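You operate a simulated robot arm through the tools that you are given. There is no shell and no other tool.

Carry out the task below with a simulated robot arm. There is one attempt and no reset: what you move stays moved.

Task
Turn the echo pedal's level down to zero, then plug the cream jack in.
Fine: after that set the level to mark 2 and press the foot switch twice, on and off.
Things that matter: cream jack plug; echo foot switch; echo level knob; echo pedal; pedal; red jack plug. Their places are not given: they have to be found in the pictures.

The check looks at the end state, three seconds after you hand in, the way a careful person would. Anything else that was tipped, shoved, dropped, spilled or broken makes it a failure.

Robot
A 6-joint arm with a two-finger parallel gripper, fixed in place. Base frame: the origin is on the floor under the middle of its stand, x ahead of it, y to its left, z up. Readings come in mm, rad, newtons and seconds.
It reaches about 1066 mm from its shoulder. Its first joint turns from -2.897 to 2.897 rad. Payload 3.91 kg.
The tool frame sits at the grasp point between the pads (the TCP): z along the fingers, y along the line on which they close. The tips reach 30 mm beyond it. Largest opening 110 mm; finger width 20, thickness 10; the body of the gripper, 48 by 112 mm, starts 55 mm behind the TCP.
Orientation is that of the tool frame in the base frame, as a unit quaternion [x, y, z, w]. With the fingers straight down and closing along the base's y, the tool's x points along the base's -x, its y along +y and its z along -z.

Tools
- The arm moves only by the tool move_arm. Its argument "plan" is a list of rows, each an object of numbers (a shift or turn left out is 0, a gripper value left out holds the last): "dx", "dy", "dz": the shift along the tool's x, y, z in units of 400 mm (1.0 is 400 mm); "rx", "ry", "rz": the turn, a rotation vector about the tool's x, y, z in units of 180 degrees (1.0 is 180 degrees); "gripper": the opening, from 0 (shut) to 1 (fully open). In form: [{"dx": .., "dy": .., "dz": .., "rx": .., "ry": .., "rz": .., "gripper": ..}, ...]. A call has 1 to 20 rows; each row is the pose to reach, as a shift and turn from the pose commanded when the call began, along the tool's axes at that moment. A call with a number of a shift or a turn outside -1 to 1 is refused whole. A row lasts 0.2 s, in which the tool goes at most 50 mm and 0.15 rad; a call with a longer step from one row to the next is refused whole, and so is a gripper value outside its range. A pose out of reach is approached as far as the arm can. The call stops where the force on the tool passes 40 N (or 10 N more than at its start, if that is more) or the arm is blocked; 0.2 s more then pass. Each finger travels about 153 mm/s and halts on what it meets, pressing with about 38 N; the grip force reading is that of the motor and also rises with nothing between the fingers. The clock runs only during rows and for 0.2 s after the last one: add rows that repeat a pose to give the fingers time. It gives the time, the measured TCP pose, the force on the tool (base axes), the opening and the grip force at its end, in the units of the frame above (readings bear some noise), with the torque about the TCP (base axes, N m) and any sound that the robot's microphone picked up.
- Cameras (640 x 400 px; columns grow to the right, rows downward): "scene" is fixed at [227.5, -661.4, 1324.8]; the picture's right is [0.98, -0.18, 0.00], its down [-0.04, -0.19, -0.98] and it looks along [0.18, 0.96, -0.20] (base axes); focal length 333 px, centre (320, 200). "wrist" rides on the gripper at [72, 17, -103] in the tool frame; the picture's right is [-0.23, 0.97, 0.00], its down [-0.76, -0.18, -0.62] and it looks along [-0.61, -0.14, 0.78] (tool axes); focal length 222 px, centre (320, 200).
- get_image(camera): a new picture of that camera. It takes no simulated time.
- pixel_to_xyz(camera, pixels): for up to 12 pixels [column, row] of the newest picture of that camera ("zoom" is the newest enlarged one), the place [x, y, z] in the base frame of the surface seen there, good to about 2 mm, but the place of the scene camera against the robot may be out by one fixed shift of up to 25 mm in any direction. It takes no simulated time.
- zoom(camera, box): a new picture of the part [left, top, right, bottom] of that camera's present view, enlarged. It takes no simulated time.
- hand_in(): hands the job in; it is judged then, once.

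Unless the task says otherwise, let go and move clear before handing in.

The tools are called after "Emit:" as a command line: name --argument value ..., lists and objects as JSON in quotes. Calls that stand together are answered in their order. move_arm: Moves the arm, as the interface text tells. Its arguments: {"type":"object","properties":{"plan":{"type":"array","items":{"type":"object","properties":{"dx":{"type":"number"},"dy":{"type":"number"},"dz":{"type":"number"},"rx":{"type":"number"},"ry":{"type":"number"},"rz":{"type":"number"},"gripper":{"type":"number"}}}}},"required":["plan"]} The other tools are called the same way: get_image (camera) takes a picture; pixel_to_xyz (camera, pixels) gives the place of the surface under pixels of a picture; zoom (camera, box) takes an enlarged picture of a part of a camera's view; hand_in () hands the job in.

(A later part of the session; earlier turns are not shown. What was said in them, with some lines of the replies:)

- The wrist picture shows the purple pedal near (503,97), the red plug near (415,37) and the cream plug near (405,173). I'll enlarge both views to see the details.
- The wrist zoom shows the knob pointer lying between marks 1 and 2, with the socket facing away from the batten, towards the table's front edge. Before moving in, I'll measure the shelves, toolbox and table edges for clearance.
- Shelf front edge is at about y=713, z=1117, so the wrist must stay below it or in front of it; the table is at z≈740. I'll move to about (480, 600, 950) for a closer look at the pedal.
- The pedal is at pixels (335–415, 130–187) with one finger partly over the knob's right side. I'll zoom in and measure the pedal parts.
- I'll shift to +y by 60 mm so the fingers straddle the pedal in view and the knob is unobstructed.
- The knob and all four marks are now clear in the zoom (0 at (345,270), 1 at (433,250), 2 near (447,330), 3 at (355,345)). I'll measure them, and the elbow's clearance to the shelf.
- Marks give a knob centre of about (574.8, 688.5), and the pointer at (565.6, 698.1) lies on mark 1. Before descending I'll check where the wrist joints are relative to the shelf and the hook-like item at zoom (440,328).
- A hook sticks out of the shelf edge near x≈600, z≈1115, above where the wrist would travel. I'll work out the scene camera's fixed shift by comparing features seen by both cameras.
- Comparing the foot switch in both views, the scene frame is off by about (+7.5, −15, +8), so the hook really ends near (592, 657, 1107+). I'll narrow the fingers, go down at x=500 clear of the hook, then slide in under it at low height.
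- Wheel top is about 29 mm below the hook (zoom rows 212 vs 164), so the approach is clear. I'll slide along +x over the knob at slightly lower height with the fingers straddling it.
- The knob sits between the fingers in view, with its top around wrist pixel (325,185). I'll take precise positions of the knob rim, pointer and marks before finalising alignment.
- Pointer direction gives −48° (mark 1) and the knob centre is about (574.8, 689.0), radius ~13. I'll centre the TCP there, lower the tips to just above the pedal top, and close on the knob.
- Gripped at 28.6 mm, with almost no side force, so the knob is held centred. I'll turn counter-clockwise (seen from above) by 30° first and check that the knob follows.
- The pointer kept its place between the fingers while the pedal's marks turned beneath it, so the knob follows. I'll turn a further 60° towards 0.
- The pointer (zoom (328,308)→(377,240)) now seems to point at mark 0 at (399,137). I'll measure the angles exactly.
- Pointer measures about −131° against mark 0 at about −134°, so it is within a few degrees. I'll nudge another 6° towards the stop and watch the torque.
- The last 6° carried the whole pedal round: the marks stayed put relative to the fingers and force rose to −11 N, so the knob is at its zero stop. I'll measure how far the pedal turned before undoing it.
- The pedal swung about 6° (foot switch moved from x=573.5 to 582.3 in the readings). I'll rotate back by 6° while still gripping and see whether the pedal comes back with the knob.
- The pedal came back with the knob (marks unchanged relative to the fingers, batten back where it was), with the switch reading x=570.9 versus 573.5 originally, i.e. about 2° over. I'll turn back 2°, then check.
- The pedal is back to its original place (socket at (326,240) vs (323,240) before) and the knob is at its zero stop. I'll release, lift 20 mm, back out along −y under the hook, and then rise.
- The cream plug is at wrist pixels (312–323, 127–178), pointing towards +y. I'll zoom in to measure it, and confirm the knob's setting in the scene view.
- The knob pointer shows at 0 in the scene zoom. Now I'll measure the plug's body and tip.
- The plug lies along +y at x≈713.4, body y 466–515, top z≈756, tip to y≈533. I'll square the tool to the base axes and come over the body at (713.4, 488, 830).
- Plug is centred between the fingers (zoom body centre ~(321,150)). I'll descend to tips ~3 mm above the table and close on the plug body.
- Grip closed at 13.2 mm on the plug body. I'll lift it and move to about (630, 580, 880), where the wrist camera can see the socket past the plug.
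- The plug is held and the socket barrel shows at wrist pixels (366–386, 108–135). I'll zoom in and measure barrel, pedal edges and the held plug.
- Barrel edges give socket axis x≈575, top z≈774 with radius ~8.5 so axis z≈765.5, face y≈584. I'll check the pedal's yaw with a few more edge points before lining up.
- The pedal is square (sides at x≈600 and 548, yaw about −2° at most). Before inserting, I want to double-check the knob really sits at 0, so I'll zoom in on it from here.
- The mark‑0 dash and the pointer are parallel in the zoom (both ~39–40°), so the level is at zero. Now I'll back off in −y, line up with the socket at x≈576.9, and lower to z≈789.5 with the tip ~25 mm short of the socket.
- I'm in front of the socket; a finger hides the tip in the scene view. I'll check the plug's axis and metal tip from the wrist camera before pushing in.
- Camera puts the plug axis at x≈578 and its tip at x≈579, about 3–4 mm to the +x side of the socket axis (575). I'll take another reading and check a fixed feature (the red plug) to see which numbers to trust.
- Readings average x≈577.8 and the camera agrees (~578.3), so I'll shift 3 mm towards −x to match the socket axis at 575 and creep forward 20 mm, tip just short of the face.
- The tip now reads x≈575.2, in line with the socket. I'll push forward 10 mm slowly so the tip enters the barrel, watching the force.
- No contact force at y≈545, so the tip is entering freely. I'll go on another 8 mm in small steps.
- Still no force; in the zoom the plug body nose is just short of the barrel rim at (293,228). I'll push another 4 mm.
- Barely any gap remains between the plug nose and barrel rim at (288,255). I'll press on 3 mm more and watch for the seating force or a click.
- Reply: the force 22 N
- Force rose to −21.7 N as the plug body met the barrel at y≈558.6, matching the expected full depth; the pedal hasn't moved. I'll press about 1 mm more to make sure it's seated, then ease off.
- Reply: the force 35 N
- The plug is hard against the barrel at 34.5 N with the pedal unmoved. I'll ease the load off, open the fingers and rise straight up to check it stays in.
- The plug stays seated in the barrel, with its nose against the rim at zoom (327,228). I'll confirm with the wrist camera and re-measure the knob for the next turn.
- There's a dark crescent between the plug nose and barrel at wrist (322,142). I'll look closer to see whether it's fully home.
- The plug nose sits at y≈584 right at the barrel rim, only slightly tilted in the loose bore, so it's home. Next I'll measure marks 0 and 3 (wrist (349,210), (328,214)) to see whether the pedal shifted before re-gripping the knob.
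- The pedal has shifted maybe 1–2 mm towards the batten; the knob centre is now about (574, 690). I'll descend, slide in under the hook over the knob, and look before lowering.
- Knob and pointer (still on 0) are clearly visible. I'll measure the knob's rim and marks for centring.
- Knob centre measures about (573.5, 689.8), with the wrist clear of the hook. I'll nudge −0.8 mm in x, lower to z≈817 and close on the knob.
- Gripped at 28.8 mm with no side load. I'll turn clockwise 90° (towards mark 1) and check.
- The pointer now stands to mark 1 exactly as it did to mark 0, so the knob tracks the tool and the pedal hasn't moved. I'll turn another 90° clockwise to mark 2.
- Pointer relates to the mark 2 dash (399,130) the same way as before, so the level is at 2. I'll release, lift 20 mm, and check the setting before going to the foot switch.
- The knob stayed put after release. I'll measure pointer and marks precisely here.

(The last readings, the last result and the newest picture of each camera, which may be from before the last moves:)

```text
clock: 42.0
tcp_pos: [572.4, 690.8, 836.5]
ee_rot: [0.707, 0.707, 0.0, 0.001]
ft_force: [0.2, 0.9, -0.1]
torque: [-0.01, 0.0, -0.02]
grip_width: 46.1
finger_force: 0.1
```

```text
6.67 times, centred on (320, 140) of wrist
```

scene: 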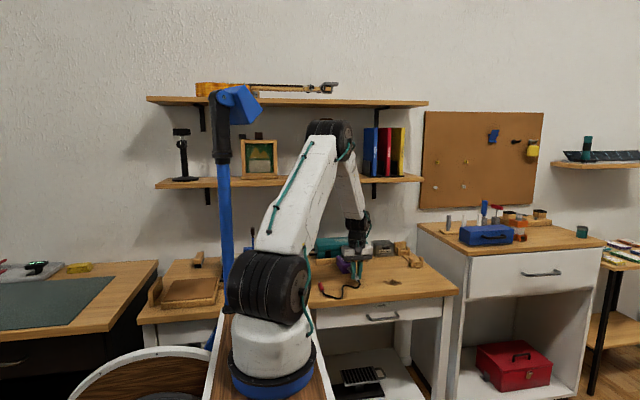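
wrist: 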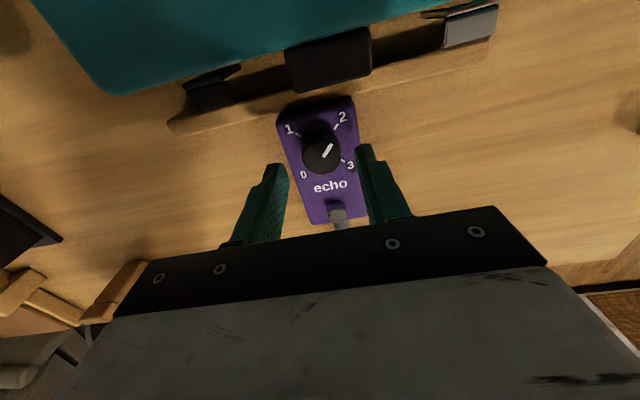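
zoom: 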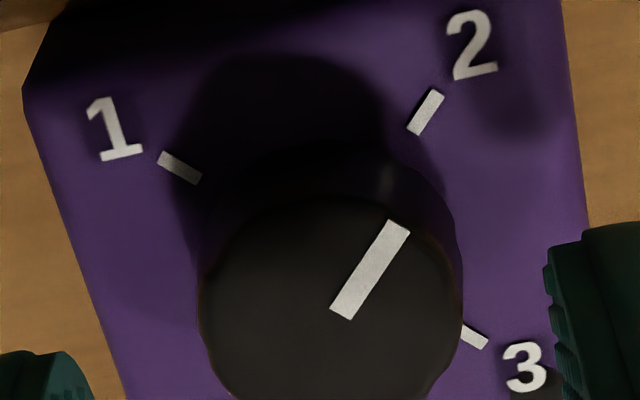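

Pointer direction is 45.4° and mark 2 lies at 45.4° from the knob centre, a match. Now I'll close the fingers and move over the foot switch, staying well above it.

Emit:
pixel_to_xyz --camera "wrist" --pixels '[[337, 214], [336, 212], [339, 216]]'

Emit:
move_arm --plan '[{"dz": -0.005}, {"dx": -0.08, "dz": -0.005}, {"dx": -0.1575, "dz": -0.005, "gripper": 0.0}, {"dx": -0.1575, "dz": -0.005, "gripper": 0.0}, {"dx": -0.1575, "dz": -0.005, "gripper": 0.0}]'

Emit:
get_image --camera "wrist"

Emit:
zoom --camera "wrist" --box '[256, 110, 384, 190]'

Emit:
zoom --camera "scene" --box '[318, 240, 382, 280]'

```text
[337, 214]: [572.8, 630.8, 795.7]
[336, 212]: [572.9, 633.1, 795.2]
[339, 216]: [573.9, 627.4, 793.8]
```

```text
clock: 43.2
tcp_pos: [573.1, 625.5, 839.0]
ee_rot: [0.707, 0.707, 0.0, 0.0]
ft_force: [0.0, 0.6, 0.0]
torque: [0.04, -0.01, 0.0]
grip_width: 0.0
finger_force: 38.3
```

```text
taken
```

wrist: 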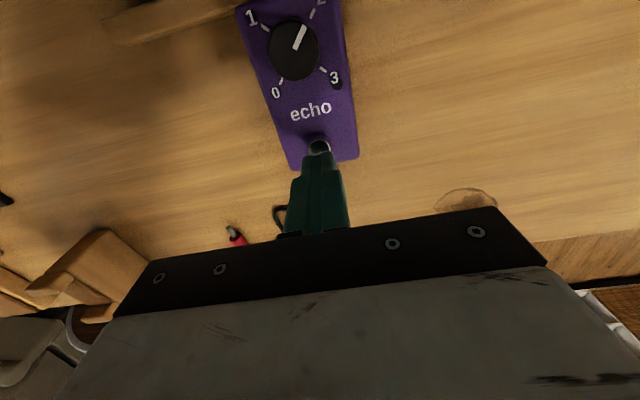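

```text
5.00 times, centred on (320, 150) of wrist
```

zoom: 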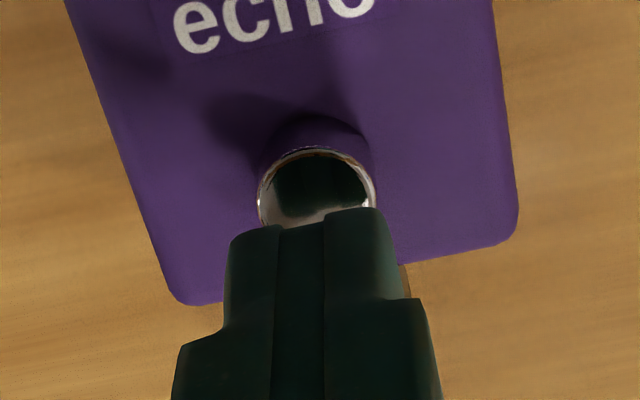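

```text
10.00 times, centred on (350, 260) of scene
```

zoom: 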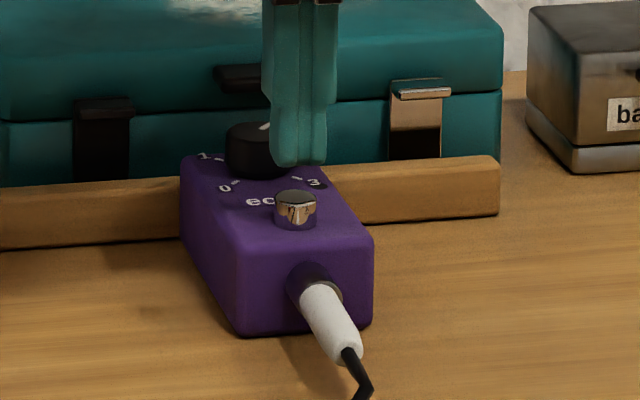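

The closed tips are over the switch (zoom (316,195)), about 14 mm above it. I'll press down slowly, watching force and sound.

Emit:
move_arm --plan '[{"dx": 0.0025, "dy": 0.002, "dz": 0.02}, {"dx": 0.0025, "dy": 0.002, "dz": 0.032}, {"dx": 0.0025, "dy": 0.002, "dz": 0.037}, {"dx": 0.0025, "dy": 0.002, "dz": 0.041}, {"dx": 0.0025, "dy": 0.002, "dz": 0.041}]'

Emit:
zoom --camera "scene" --box '[318, 240, 382, 280]'

Emit:
zoom --camera "wrist" --box '[224, 60, 416, 180]'

```text
clock: 44.4
tcp_pos: [573.5, 626.8, 822.3]
ee_rot: [0.707, 0.707, 0.001, -0.001]
ft_force: [0.3, -1.3, 2.0]
torque: [-0.07, 0.01, 0.01]
grip_width: 0.1
finger_force: 37.9
```

```text
10.00 times, centred on (350, 260) of scene
```

zoom: 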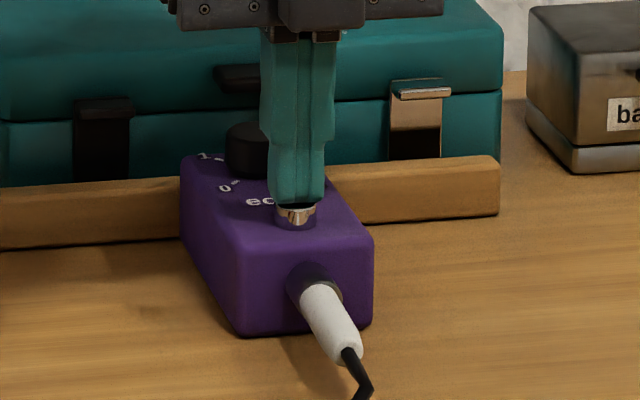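

```text
3.33 times, centred on (320, 120) of wrist
```

zoom: 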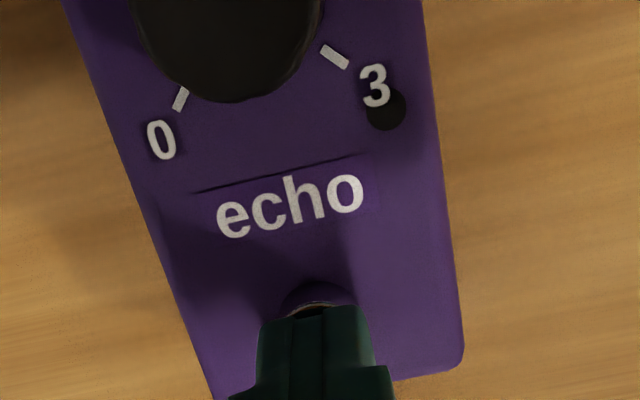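

Contact is just starting (Fz≈2 N at z≈822.3); the dark round lamp by mark 3 is off. I'll press 3 mm further.

Emit:
move_arm --plan '[{"dz": 0.00375}, {"dz": 0.0075}, {"dz": 0.0075}]'

Emit:
zoom --camera "wrist" --box '[224, 60, 416, 180]'

```text
clock: 45.2
tcp_pos: [573.6, 629.2, 820.0]
ee_rot: [0.707, 0.707, 0.001, -0.001]
ft_force: [-0.2, -4.2, 11.7]
torque: [-0.13, 0.02, 0.01]
grip_width: 0.0
finger_force: 37.8
heard: click
```

```text
3.33 times, centred on (320, 120) of wrist
```

zoom: 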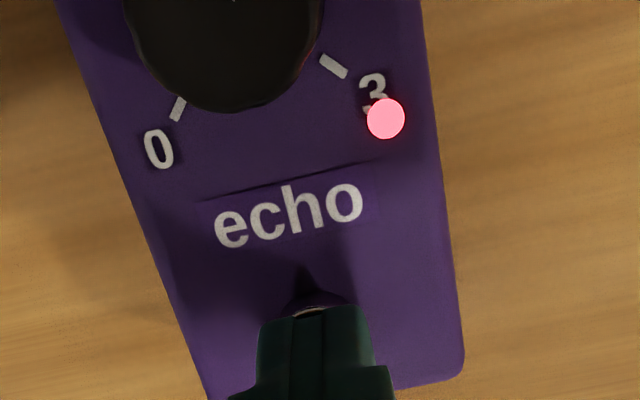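

A click was heard and the lamp at (385,118) lit: the pedal is on. I'll lift 10 mm to let the switch come back up.

Emit:
move_arm --plan '[{"dz": -0.0125}, {"dz": -0.025}, {"dz": -0.025}]'

Emit:
zoom --camera "wrist" --box '[224, 60, 416, 180]'

Emit:
zoom --camera "scene" --box '[318, 240, 382, 280]'

```text
clock: 46.0
tcp_pos: [574.0, 628.6, 827.3]
ee_rot: [0.707, 0.707, 0.001, -0.001]
ft_force: [-0.6, -0.3, 0.0]
torque: [-0.02, 0.01, -0.01]
grip_width: 0.0
finger_force: 37.8
```

```text
3.33 times, centred on (320, 120) of wrist
```

zoom: 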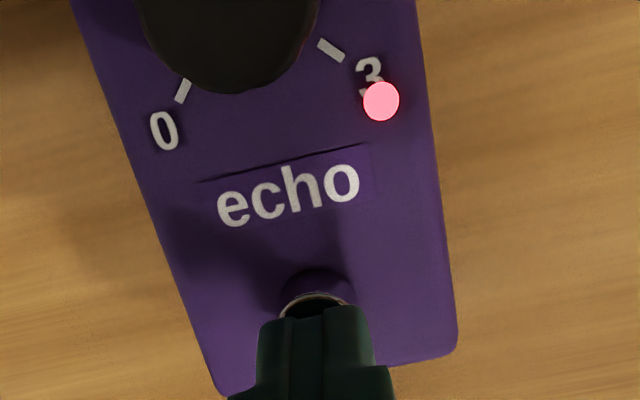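

```text
10.00 times, centred on (350, 260) of scene
```

zoom: 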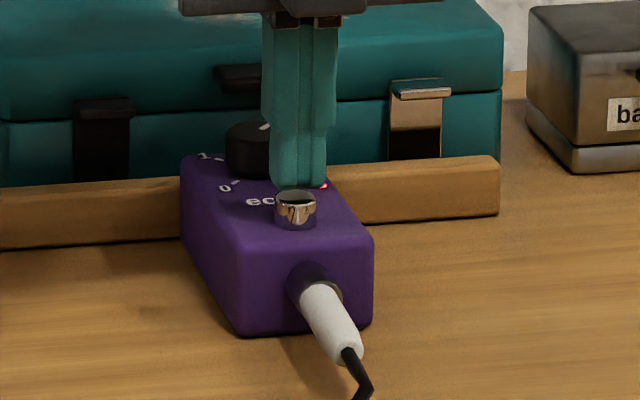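

The lamp stays lit and the switch is up again. Second press now, same depth.

Emit:
move_arm --plan '[{"dz": 0.01}, {"dz": 0.0175}, {"dz": 0.0215}, {"dz": 0.0255}, {"dz": 0.0255}]'

Emit:
zoom --camera "wrist" --box '[224, 60, 416, 180]'

```text
clock: 47.2
tcp_pos: [573.1, 628.0, 818.9]
ee_rot: [0.707, 0.707, 0.002, -0.001]
ft_force: [-2.3, 0.4, 10.2]
torque: [-0.01, 0.06, 0.03]
grip_width: 0.0
finger_force: 38.1
heard: click
```

```text
3.33 times, centred on (320, 120) of wrist
```

zoom: 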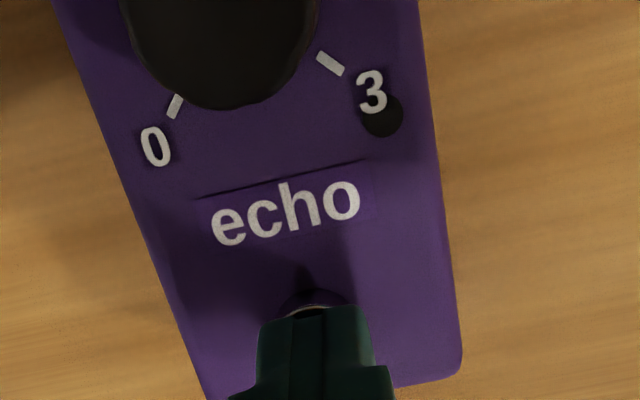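

Second click heard and the lamp is off. I'll lift off, back out along −y beneath the hook, rise, and inspect everything.

Emit:
move_arm --plan '[{"dz": -0.02}, {"dz": -0.05}, {"dx": -0.1, "dz": -0.05}, {"dx": -0.2, "dz": -0.05}, {"dx": -0.3, "dz": -0.06}, {"dx": -0.32, "dz": -0.16}, {"dx": -0.32, "dz": -0.28}, {"dx": -0.32, "dz": -0.35}, {"dx": -0.32, "dz": -0.35}]'

Emit:
get_image --camera "scene"

Emit:
zoom --camera "scene" --box '[310, 236, 406, 296]'

Emit:
get_image --camera "wrist"

```text
clock: 49.2
tcp_pos: [573.2, 499.7, 958.9]
ee_rot: [0.707, 0.708, -0.001, 0.0]
ft_force: [-0.6, -0.6, 0.2]
torque: [0.02, 0.0, 0.02]
grip_width: 0.2
finger_force: 37.7
```

```text
taken
```

scene: 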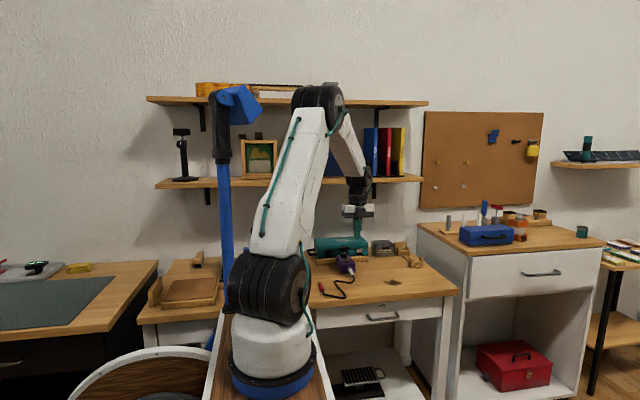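

```text
6.67 times, centred on (358, 266) of scene
```

zoom: 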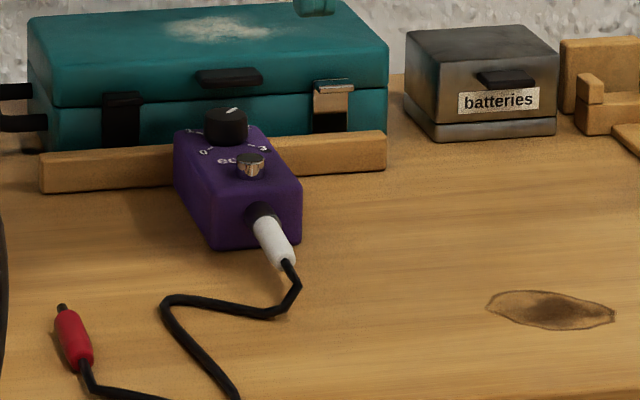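

```text
taken
```

wrist: 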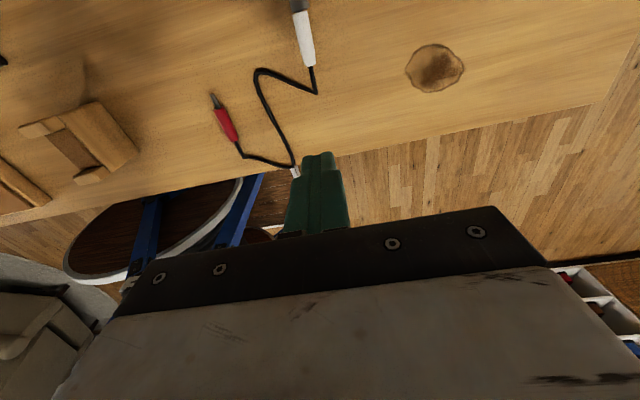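

All items look undisturbed and the red plug is where it was. I'll move 40 mm in +y (still clear of the hook) to inspect the plug's seating and knob from above.

Emit:
move_arm --plan '[{"dx": 0.05}, {"dx": 0.11}, {"dx": 0.11}]'

Emit:
get_image --camera "wrist"

Emit:
zoom --camera "wrist" --box '[248, 0, 376, 80]'

Emit:
zoom --camera "scene" --box '[334, 250, 366, 270]'

Emit:
zoom --camera "scene" --box '[338, 260, 362, 275]'

```text
clock: 50.0
tcp_pos: [572.9, 545.4, 958.4]
ee_rot: [0.706, 0.708, 0.0, 0.0]
ft_force: [0.3, -0.4, -0.4]
torque: [-0.03, -0.03, 0.01]
grip_width: 0.0
finger_force: 37.3
```

```text
taken
```

wrist: 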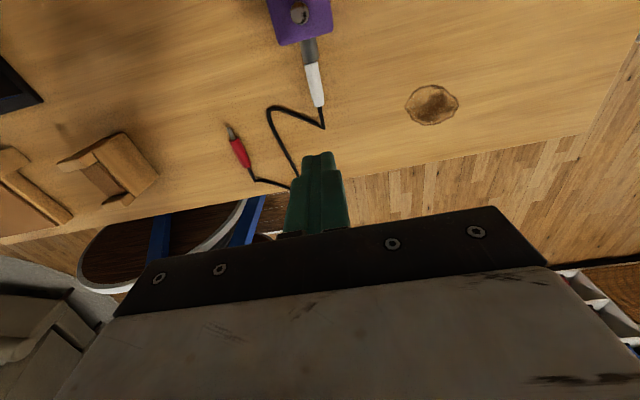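

```text
5.00 times, centred on (312, 40) of wrist
```

zoom: 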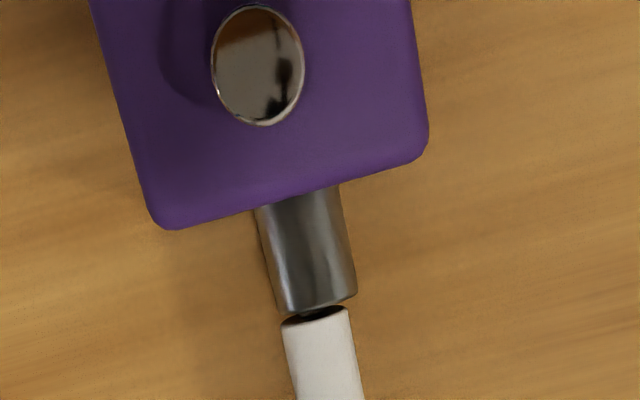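

```text
16.00 times, centred on (350, 260) of scene
```

zoom: 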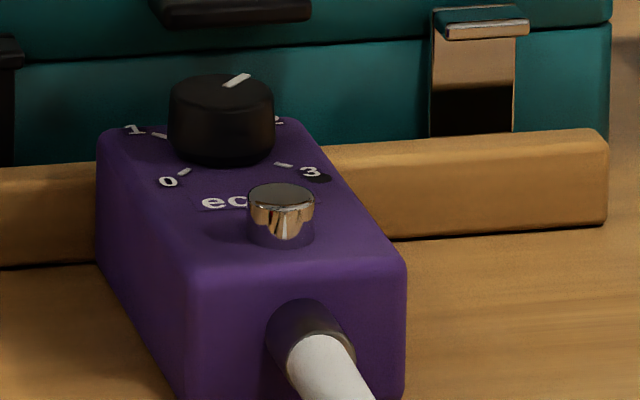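

```text
16.00 times, centred on (350, 268) of scene
```

zoom: 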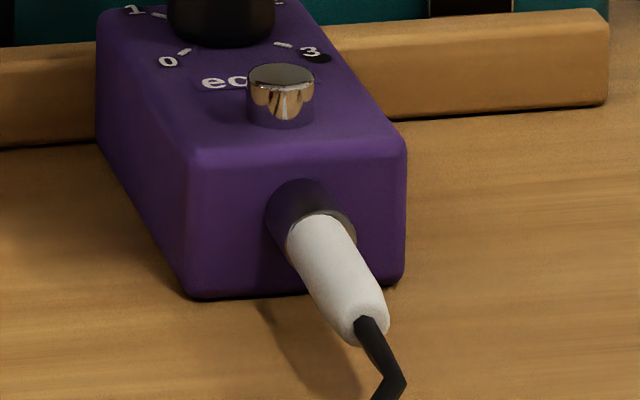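

There's a thin dark gap between barrel end and plug body in the zoom (rows 305–318). I'll measure its size.

Emit:
zoom --camera "wrist" --box '[288, 40, 336, 70]'

Emit:
pixel_to_xyz --camera "zoom" --pixels '[[330, 120], [335, 200], [330, 255], [335, 270], [335, 285], [320, 300], [335, 310], [340, 330], [345, 370], [350, 395], [275, 310], [410, 290]]'

```text
13.33 times, centred on (312, 55) of wrist
```

zoom: 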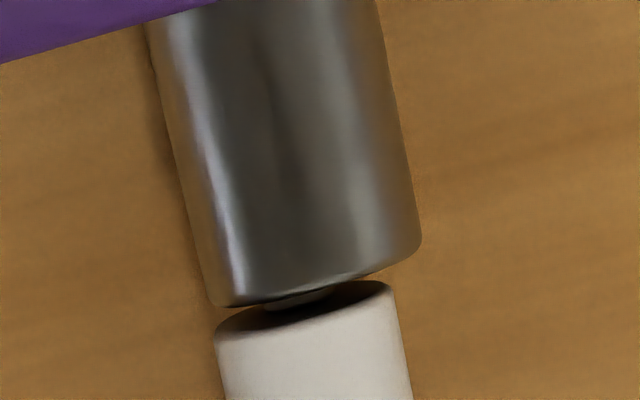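

```text
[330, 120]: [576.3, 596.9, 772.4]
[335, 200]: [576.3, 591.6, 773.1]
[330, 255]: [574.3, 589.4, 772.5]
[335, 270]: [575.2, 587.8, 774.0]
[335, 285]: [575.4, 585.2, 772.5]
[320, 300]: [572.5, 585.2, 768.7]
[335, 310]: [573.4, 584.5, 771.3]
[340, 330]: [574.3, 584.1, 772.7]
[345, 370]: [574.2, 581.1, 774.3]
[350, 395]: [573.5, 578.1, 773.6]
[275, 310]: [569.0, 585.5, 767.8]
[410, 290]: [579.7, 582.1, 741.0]
```

The gap is only about 1–1.5 mm, likely from easing back before release. I'll check the plug's tilt along its length, then give it a final push home by regripping and releasing under load.

Emit:
zoom --camera "wrist" --box '[280, 55, 360, 105]'

Emit:
pixel_to_xyz --camera "zoom" --pixels '[[265, 80], [280, 160], [295, 240], [308, 320], [312, 370], [240, 160], [320, 160]]'

```text
8.00 times, centred on (320, 80) of wrist
```

zoom: 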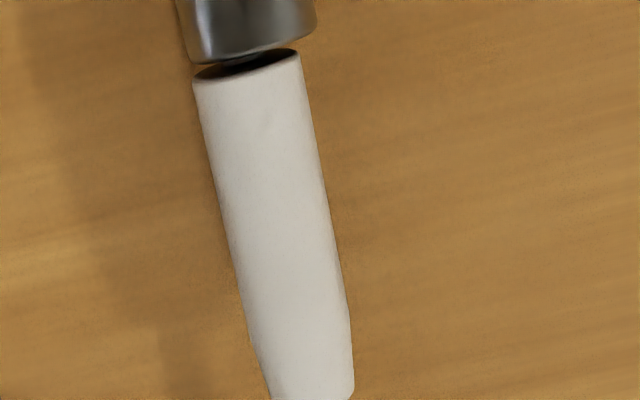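

```text
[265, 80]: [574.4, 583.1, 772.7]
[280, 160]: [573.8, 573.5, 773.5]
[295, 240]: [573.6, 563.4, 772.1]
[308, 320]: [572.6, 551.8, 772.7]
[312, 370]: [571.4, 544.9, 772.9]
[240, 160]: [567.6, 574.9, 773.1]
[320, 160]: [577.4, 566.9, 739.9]
```

The plug lies parallel to the barrel, just ~1.4 mm off-axis within the loose bore and ~1.2 mm short of flush. Before going down to push it home, I'll check where the cable loop runs near the fingers' landing spots.

Emit:
pixel_to_xyz --camera "wrist" --pixels '[[322, 120], [310, 120], [295, 111], [280, 106], [269, 112], [271, 125], [323, 128]]'

Emit:
zoom --camera "wrist" --box '[240, 60, 368, 140]'

```text
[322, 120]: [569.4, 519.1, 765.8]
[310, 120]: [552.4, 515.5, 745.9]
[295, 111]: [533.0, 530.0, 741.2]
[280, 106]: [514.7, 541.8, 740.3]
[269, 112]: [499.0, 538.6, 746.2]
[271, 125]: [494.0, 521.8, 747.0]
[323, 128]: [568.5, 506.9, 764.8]
```

```text
5.00 times, centred on (304, 100) of wrist
```

zoom: 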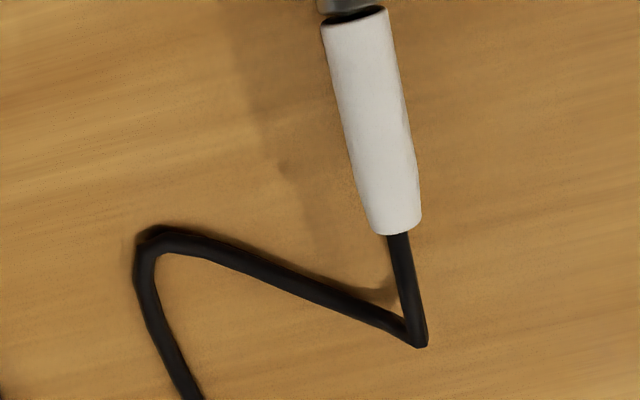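

The cable stays at y<542, clear of where the fingers will come down (y 548–568). I'll open to ~31 mm and descend above the plug.

Emit:
move_arm --plan '[{"dx": 0.018, "dy": -0.001, "dz": 0.1, "gripper": 0.28}, {"dx": 0.03625, "dy": -0.00175, "dz": 0.2}, {"dx": 0.03625, "dy": -0.00175, "dz": 0.29}, {"dx": 0.03625, "dy": -0.00175, "dz": 0.325}, {"dx": 0.03625, "dy": -0.00175, "dz": 0.325}]'

Emit:
get_image --camera "wrist"

Emit:
zoom --camera "wrist" --box '[240, 110, 400, 210]'

Emit:
zoom --camera "scene" --box '[326, 246, 374, 276]'

```text
clock: 51.2
tcp_pos: [573.3, 557.8, 827.2]
ee_rot: [0.707, 0.707, 0.0, -0.001]
ft_force: [-0.4, -0.1, -0.1]
torque: [-0.01, 0.05, -0.02]
grip_width: 31.1
finger_force: 0.0
```

```text
taken
```

wrist: 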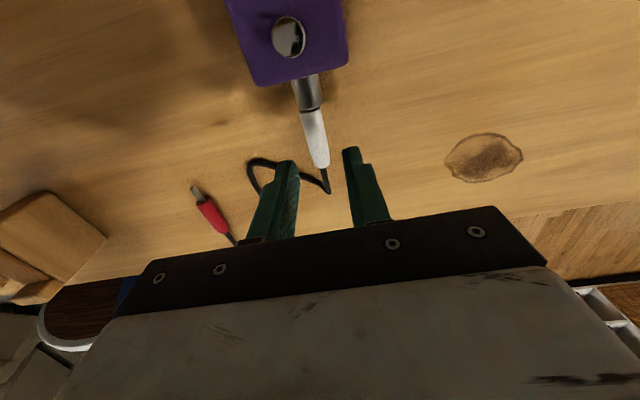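

```text
4.00 times, centred on (320, 160) of wrist
```

zoom: 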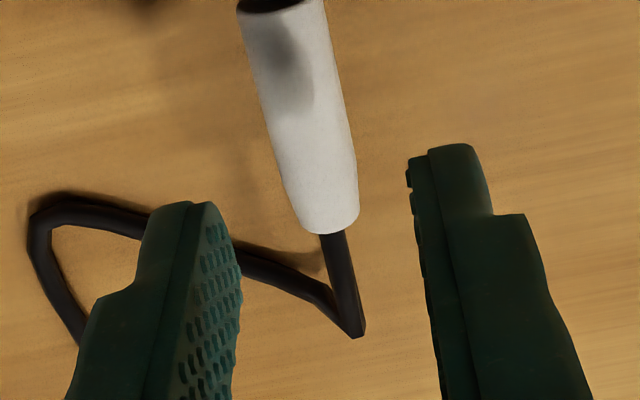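

```text
13.33 times, centred on (350, 261) of scene
```

zoom: 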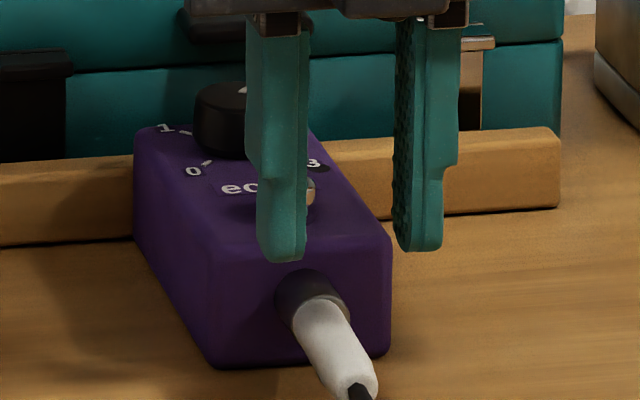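

The fingers straddle the plug line. I'll go down around it and close gently on the body.

Emit:
move_arm --plan '[{"dz": 0.04}, {"dz": 0.075}, {"dz": 0.098}, {"dz": 0.098}]'

Emit:
zoom --camera "wrist" --box '[240, 110, 400, 210]'

Emit:
zoom --camera "scene" --box '[326, 250, 374, 280]'

```text
clock: 52.2
tcp_pos: [574.0, 559.3, 788.6]
ee_rot: [0.707, 0.707, -0.001, 0.0]
ft_force: [0.8, -0.3, 0.6]
torque: [0.02, 0.0, 0.02]
grip_width: 30.7
finger_force: 0.0
```

```text
4.00 times, centred on (320, 160) of wrist
```

zoom: 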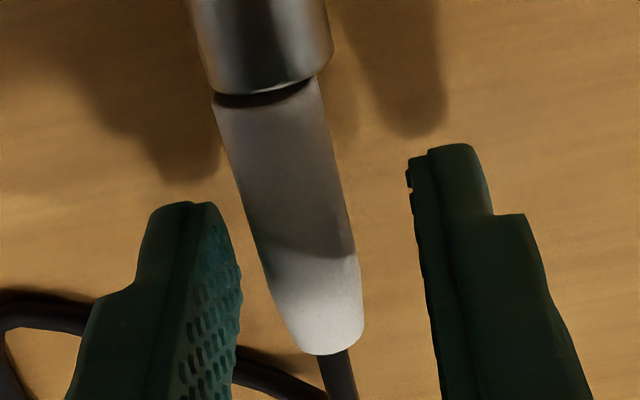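

```text
13.33 times, centred on (350, 265) of scene
```

zoom: 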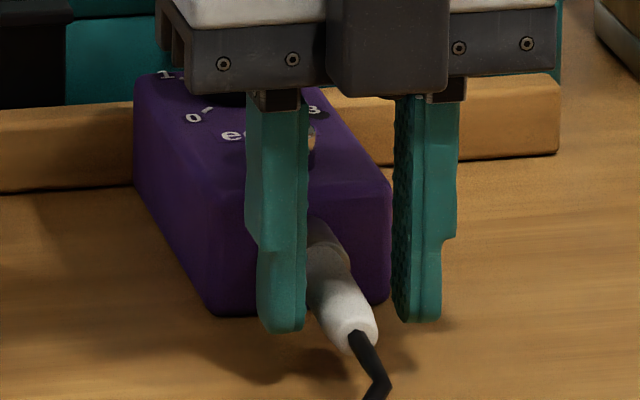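

The fingers are on either side of the plug body. I'll close on it and push forward 2.5 mm, watching the force.

Emit:
move_arm --plan '[{"gripper": 0.16}, {"gripper": 0.08}, {"gripper": 0.08}, {"gripper": 0.08}, {"dx": 0.003, "gripper": 0.08}, {"dx": 0.006, "gripper": 0.08}, {"dx": 0.006, "gripper": 0.08}]'

Emit:
zoom --camera "wrist" --box '[240, 110, 400, 210]'

```text
clock: 53.8
tcp_pos: [573.0, 557.8, 789.3]
ee_rot: [0.707, 0.707, -0.002, 0.0]
ft_force: [-5.8, -33.0, 2.6]
torque: [-0.5, 0.13, 0.01]
grip_width: 13.1
finger_force: 38.0
```

```text
4.00 times, centred on (320, 160) of wrist
```

zoom: 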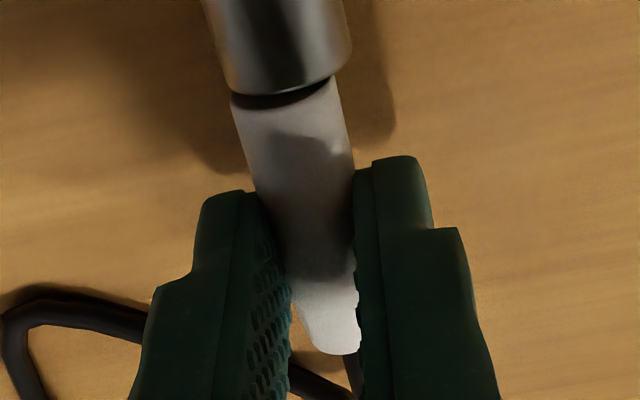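

Force hit −33 N with no further travel, so the plug was already bottomed in the socket; the tiny gap is just how it seats. I'll ease most of the load, open, and rise straight up.

Emit:
move_arm --plan '[{"dx": -0.0025}, {"dx": -0.0045}, {"dx": -0.0045}, {"dx": -0.0045, "gripper": 0.18}, {"dx": -0.0045, "gripper": 0.28}, {"dx": -0.0045, "gripper": 0.28}]'

Emit:
move_arm --plan '[{"dz": -0.03}, {"dz": -0.08}, {"dz": -0.15}, {"dz": -0.25}, {"dz": -0.35}, {"dz": -0.42}, {"dz": -0.42}]'

Emit:
get_image --camera "wrist"

Emit:
zoom --camera "wrist" --box '[240, 0, 368, 80]'

Emit:
zoom --camera "scene" --box '[318, 246, 382, 286]'

Emit:
zoom --camera "scene" --box '[334, 248, 358, 263]'

```text
clock: 55.2
tcp_pos: [573.9, 559.0, 790.4]
ee_rot: [0.707, 0.707, 0.0, 0.0]
ft_force: [0.1, -0.6, -1.1]
torque: [0.02, -0.05, 0.02]
grip_width: 30.8
finger_force: 0.0
```

```text
clock: 56.8
tcp_pos: [572.8, 558.2, 957.3]
ee_rot: [0.707, 0.708, 0.0, 0.0]
ft_force: [-0.5, 0.2, -0.1]
torque: [-0.01, -0.01, 0.0]
grip_width: 31.0
finger_force: 0.0
```

```text
taken
```

wrist: 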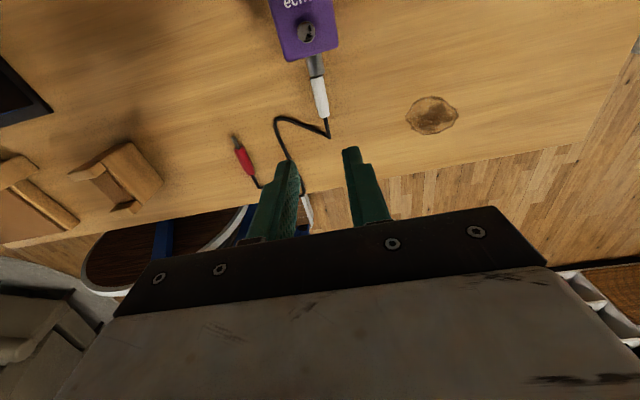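

```text
5.00 times, centred on (304, 40) of wrist
```

zoom: 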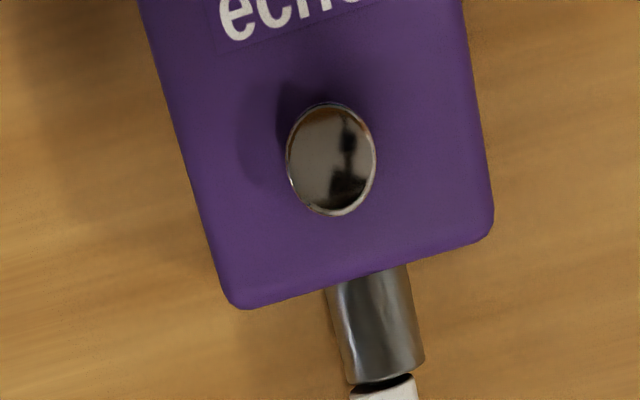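

```text
10.00 times, centred on (350, 266) of scene
```

zoom: 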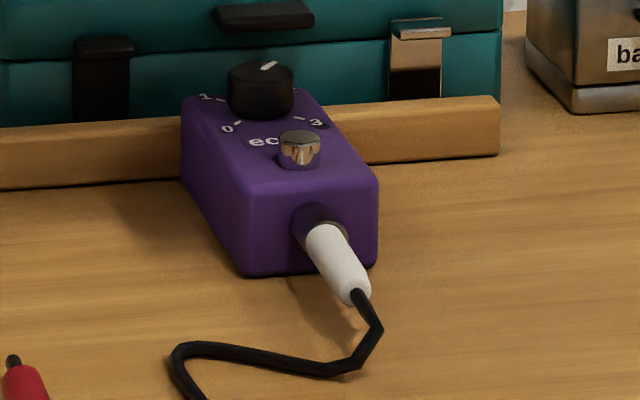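

```text
16.00 times, centred on (346, 256) of scene
```

zoom: 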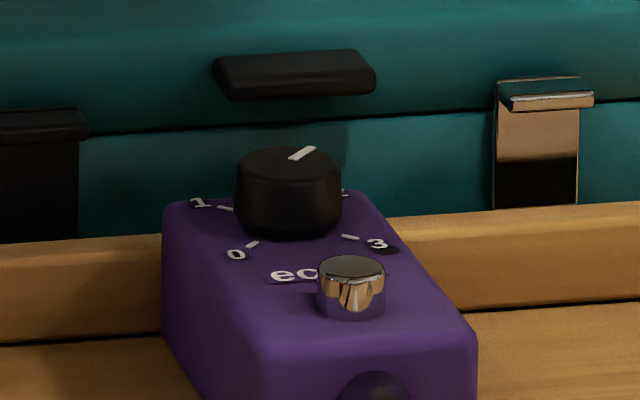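

The pointer is still on mark 2, the lamp is off, the plug is seated, and the pedal, batten and red plug are where they were. The arm is open and clear at z≈957, so I'll hand in.

Emit:
hand_in

```text
The job is handed in.
```

The job is done and handed in. The level went down to zero before the cream jack was plugged in. After that I set the level to mark 2 and pressed the foot switch twice. I have not seen the verdict of the check.

- **Level knob:** I turned it down to its stop at 0 first. It now points at mark 2 (pointer and mark both measured at 45.4°).
- **Cream jack:** It is in as far as it goes. A second push of 33 N moved it no further. A gap of about 1–1.5 mm still shows between the plug body and the socket rim, and the plug sits slightly off-centre because the hole is loose.
- **Foot switch:** Each press clicked. The lamp came on after the first and went off after the second.
- **Surroundings:** While I turned the knob against its zero stop, the whole pedal swung about 6°. I turned it back to within about a degree of where it started. The red plug, the toolbox and the wooden strip behind the pedal look undisturbed.
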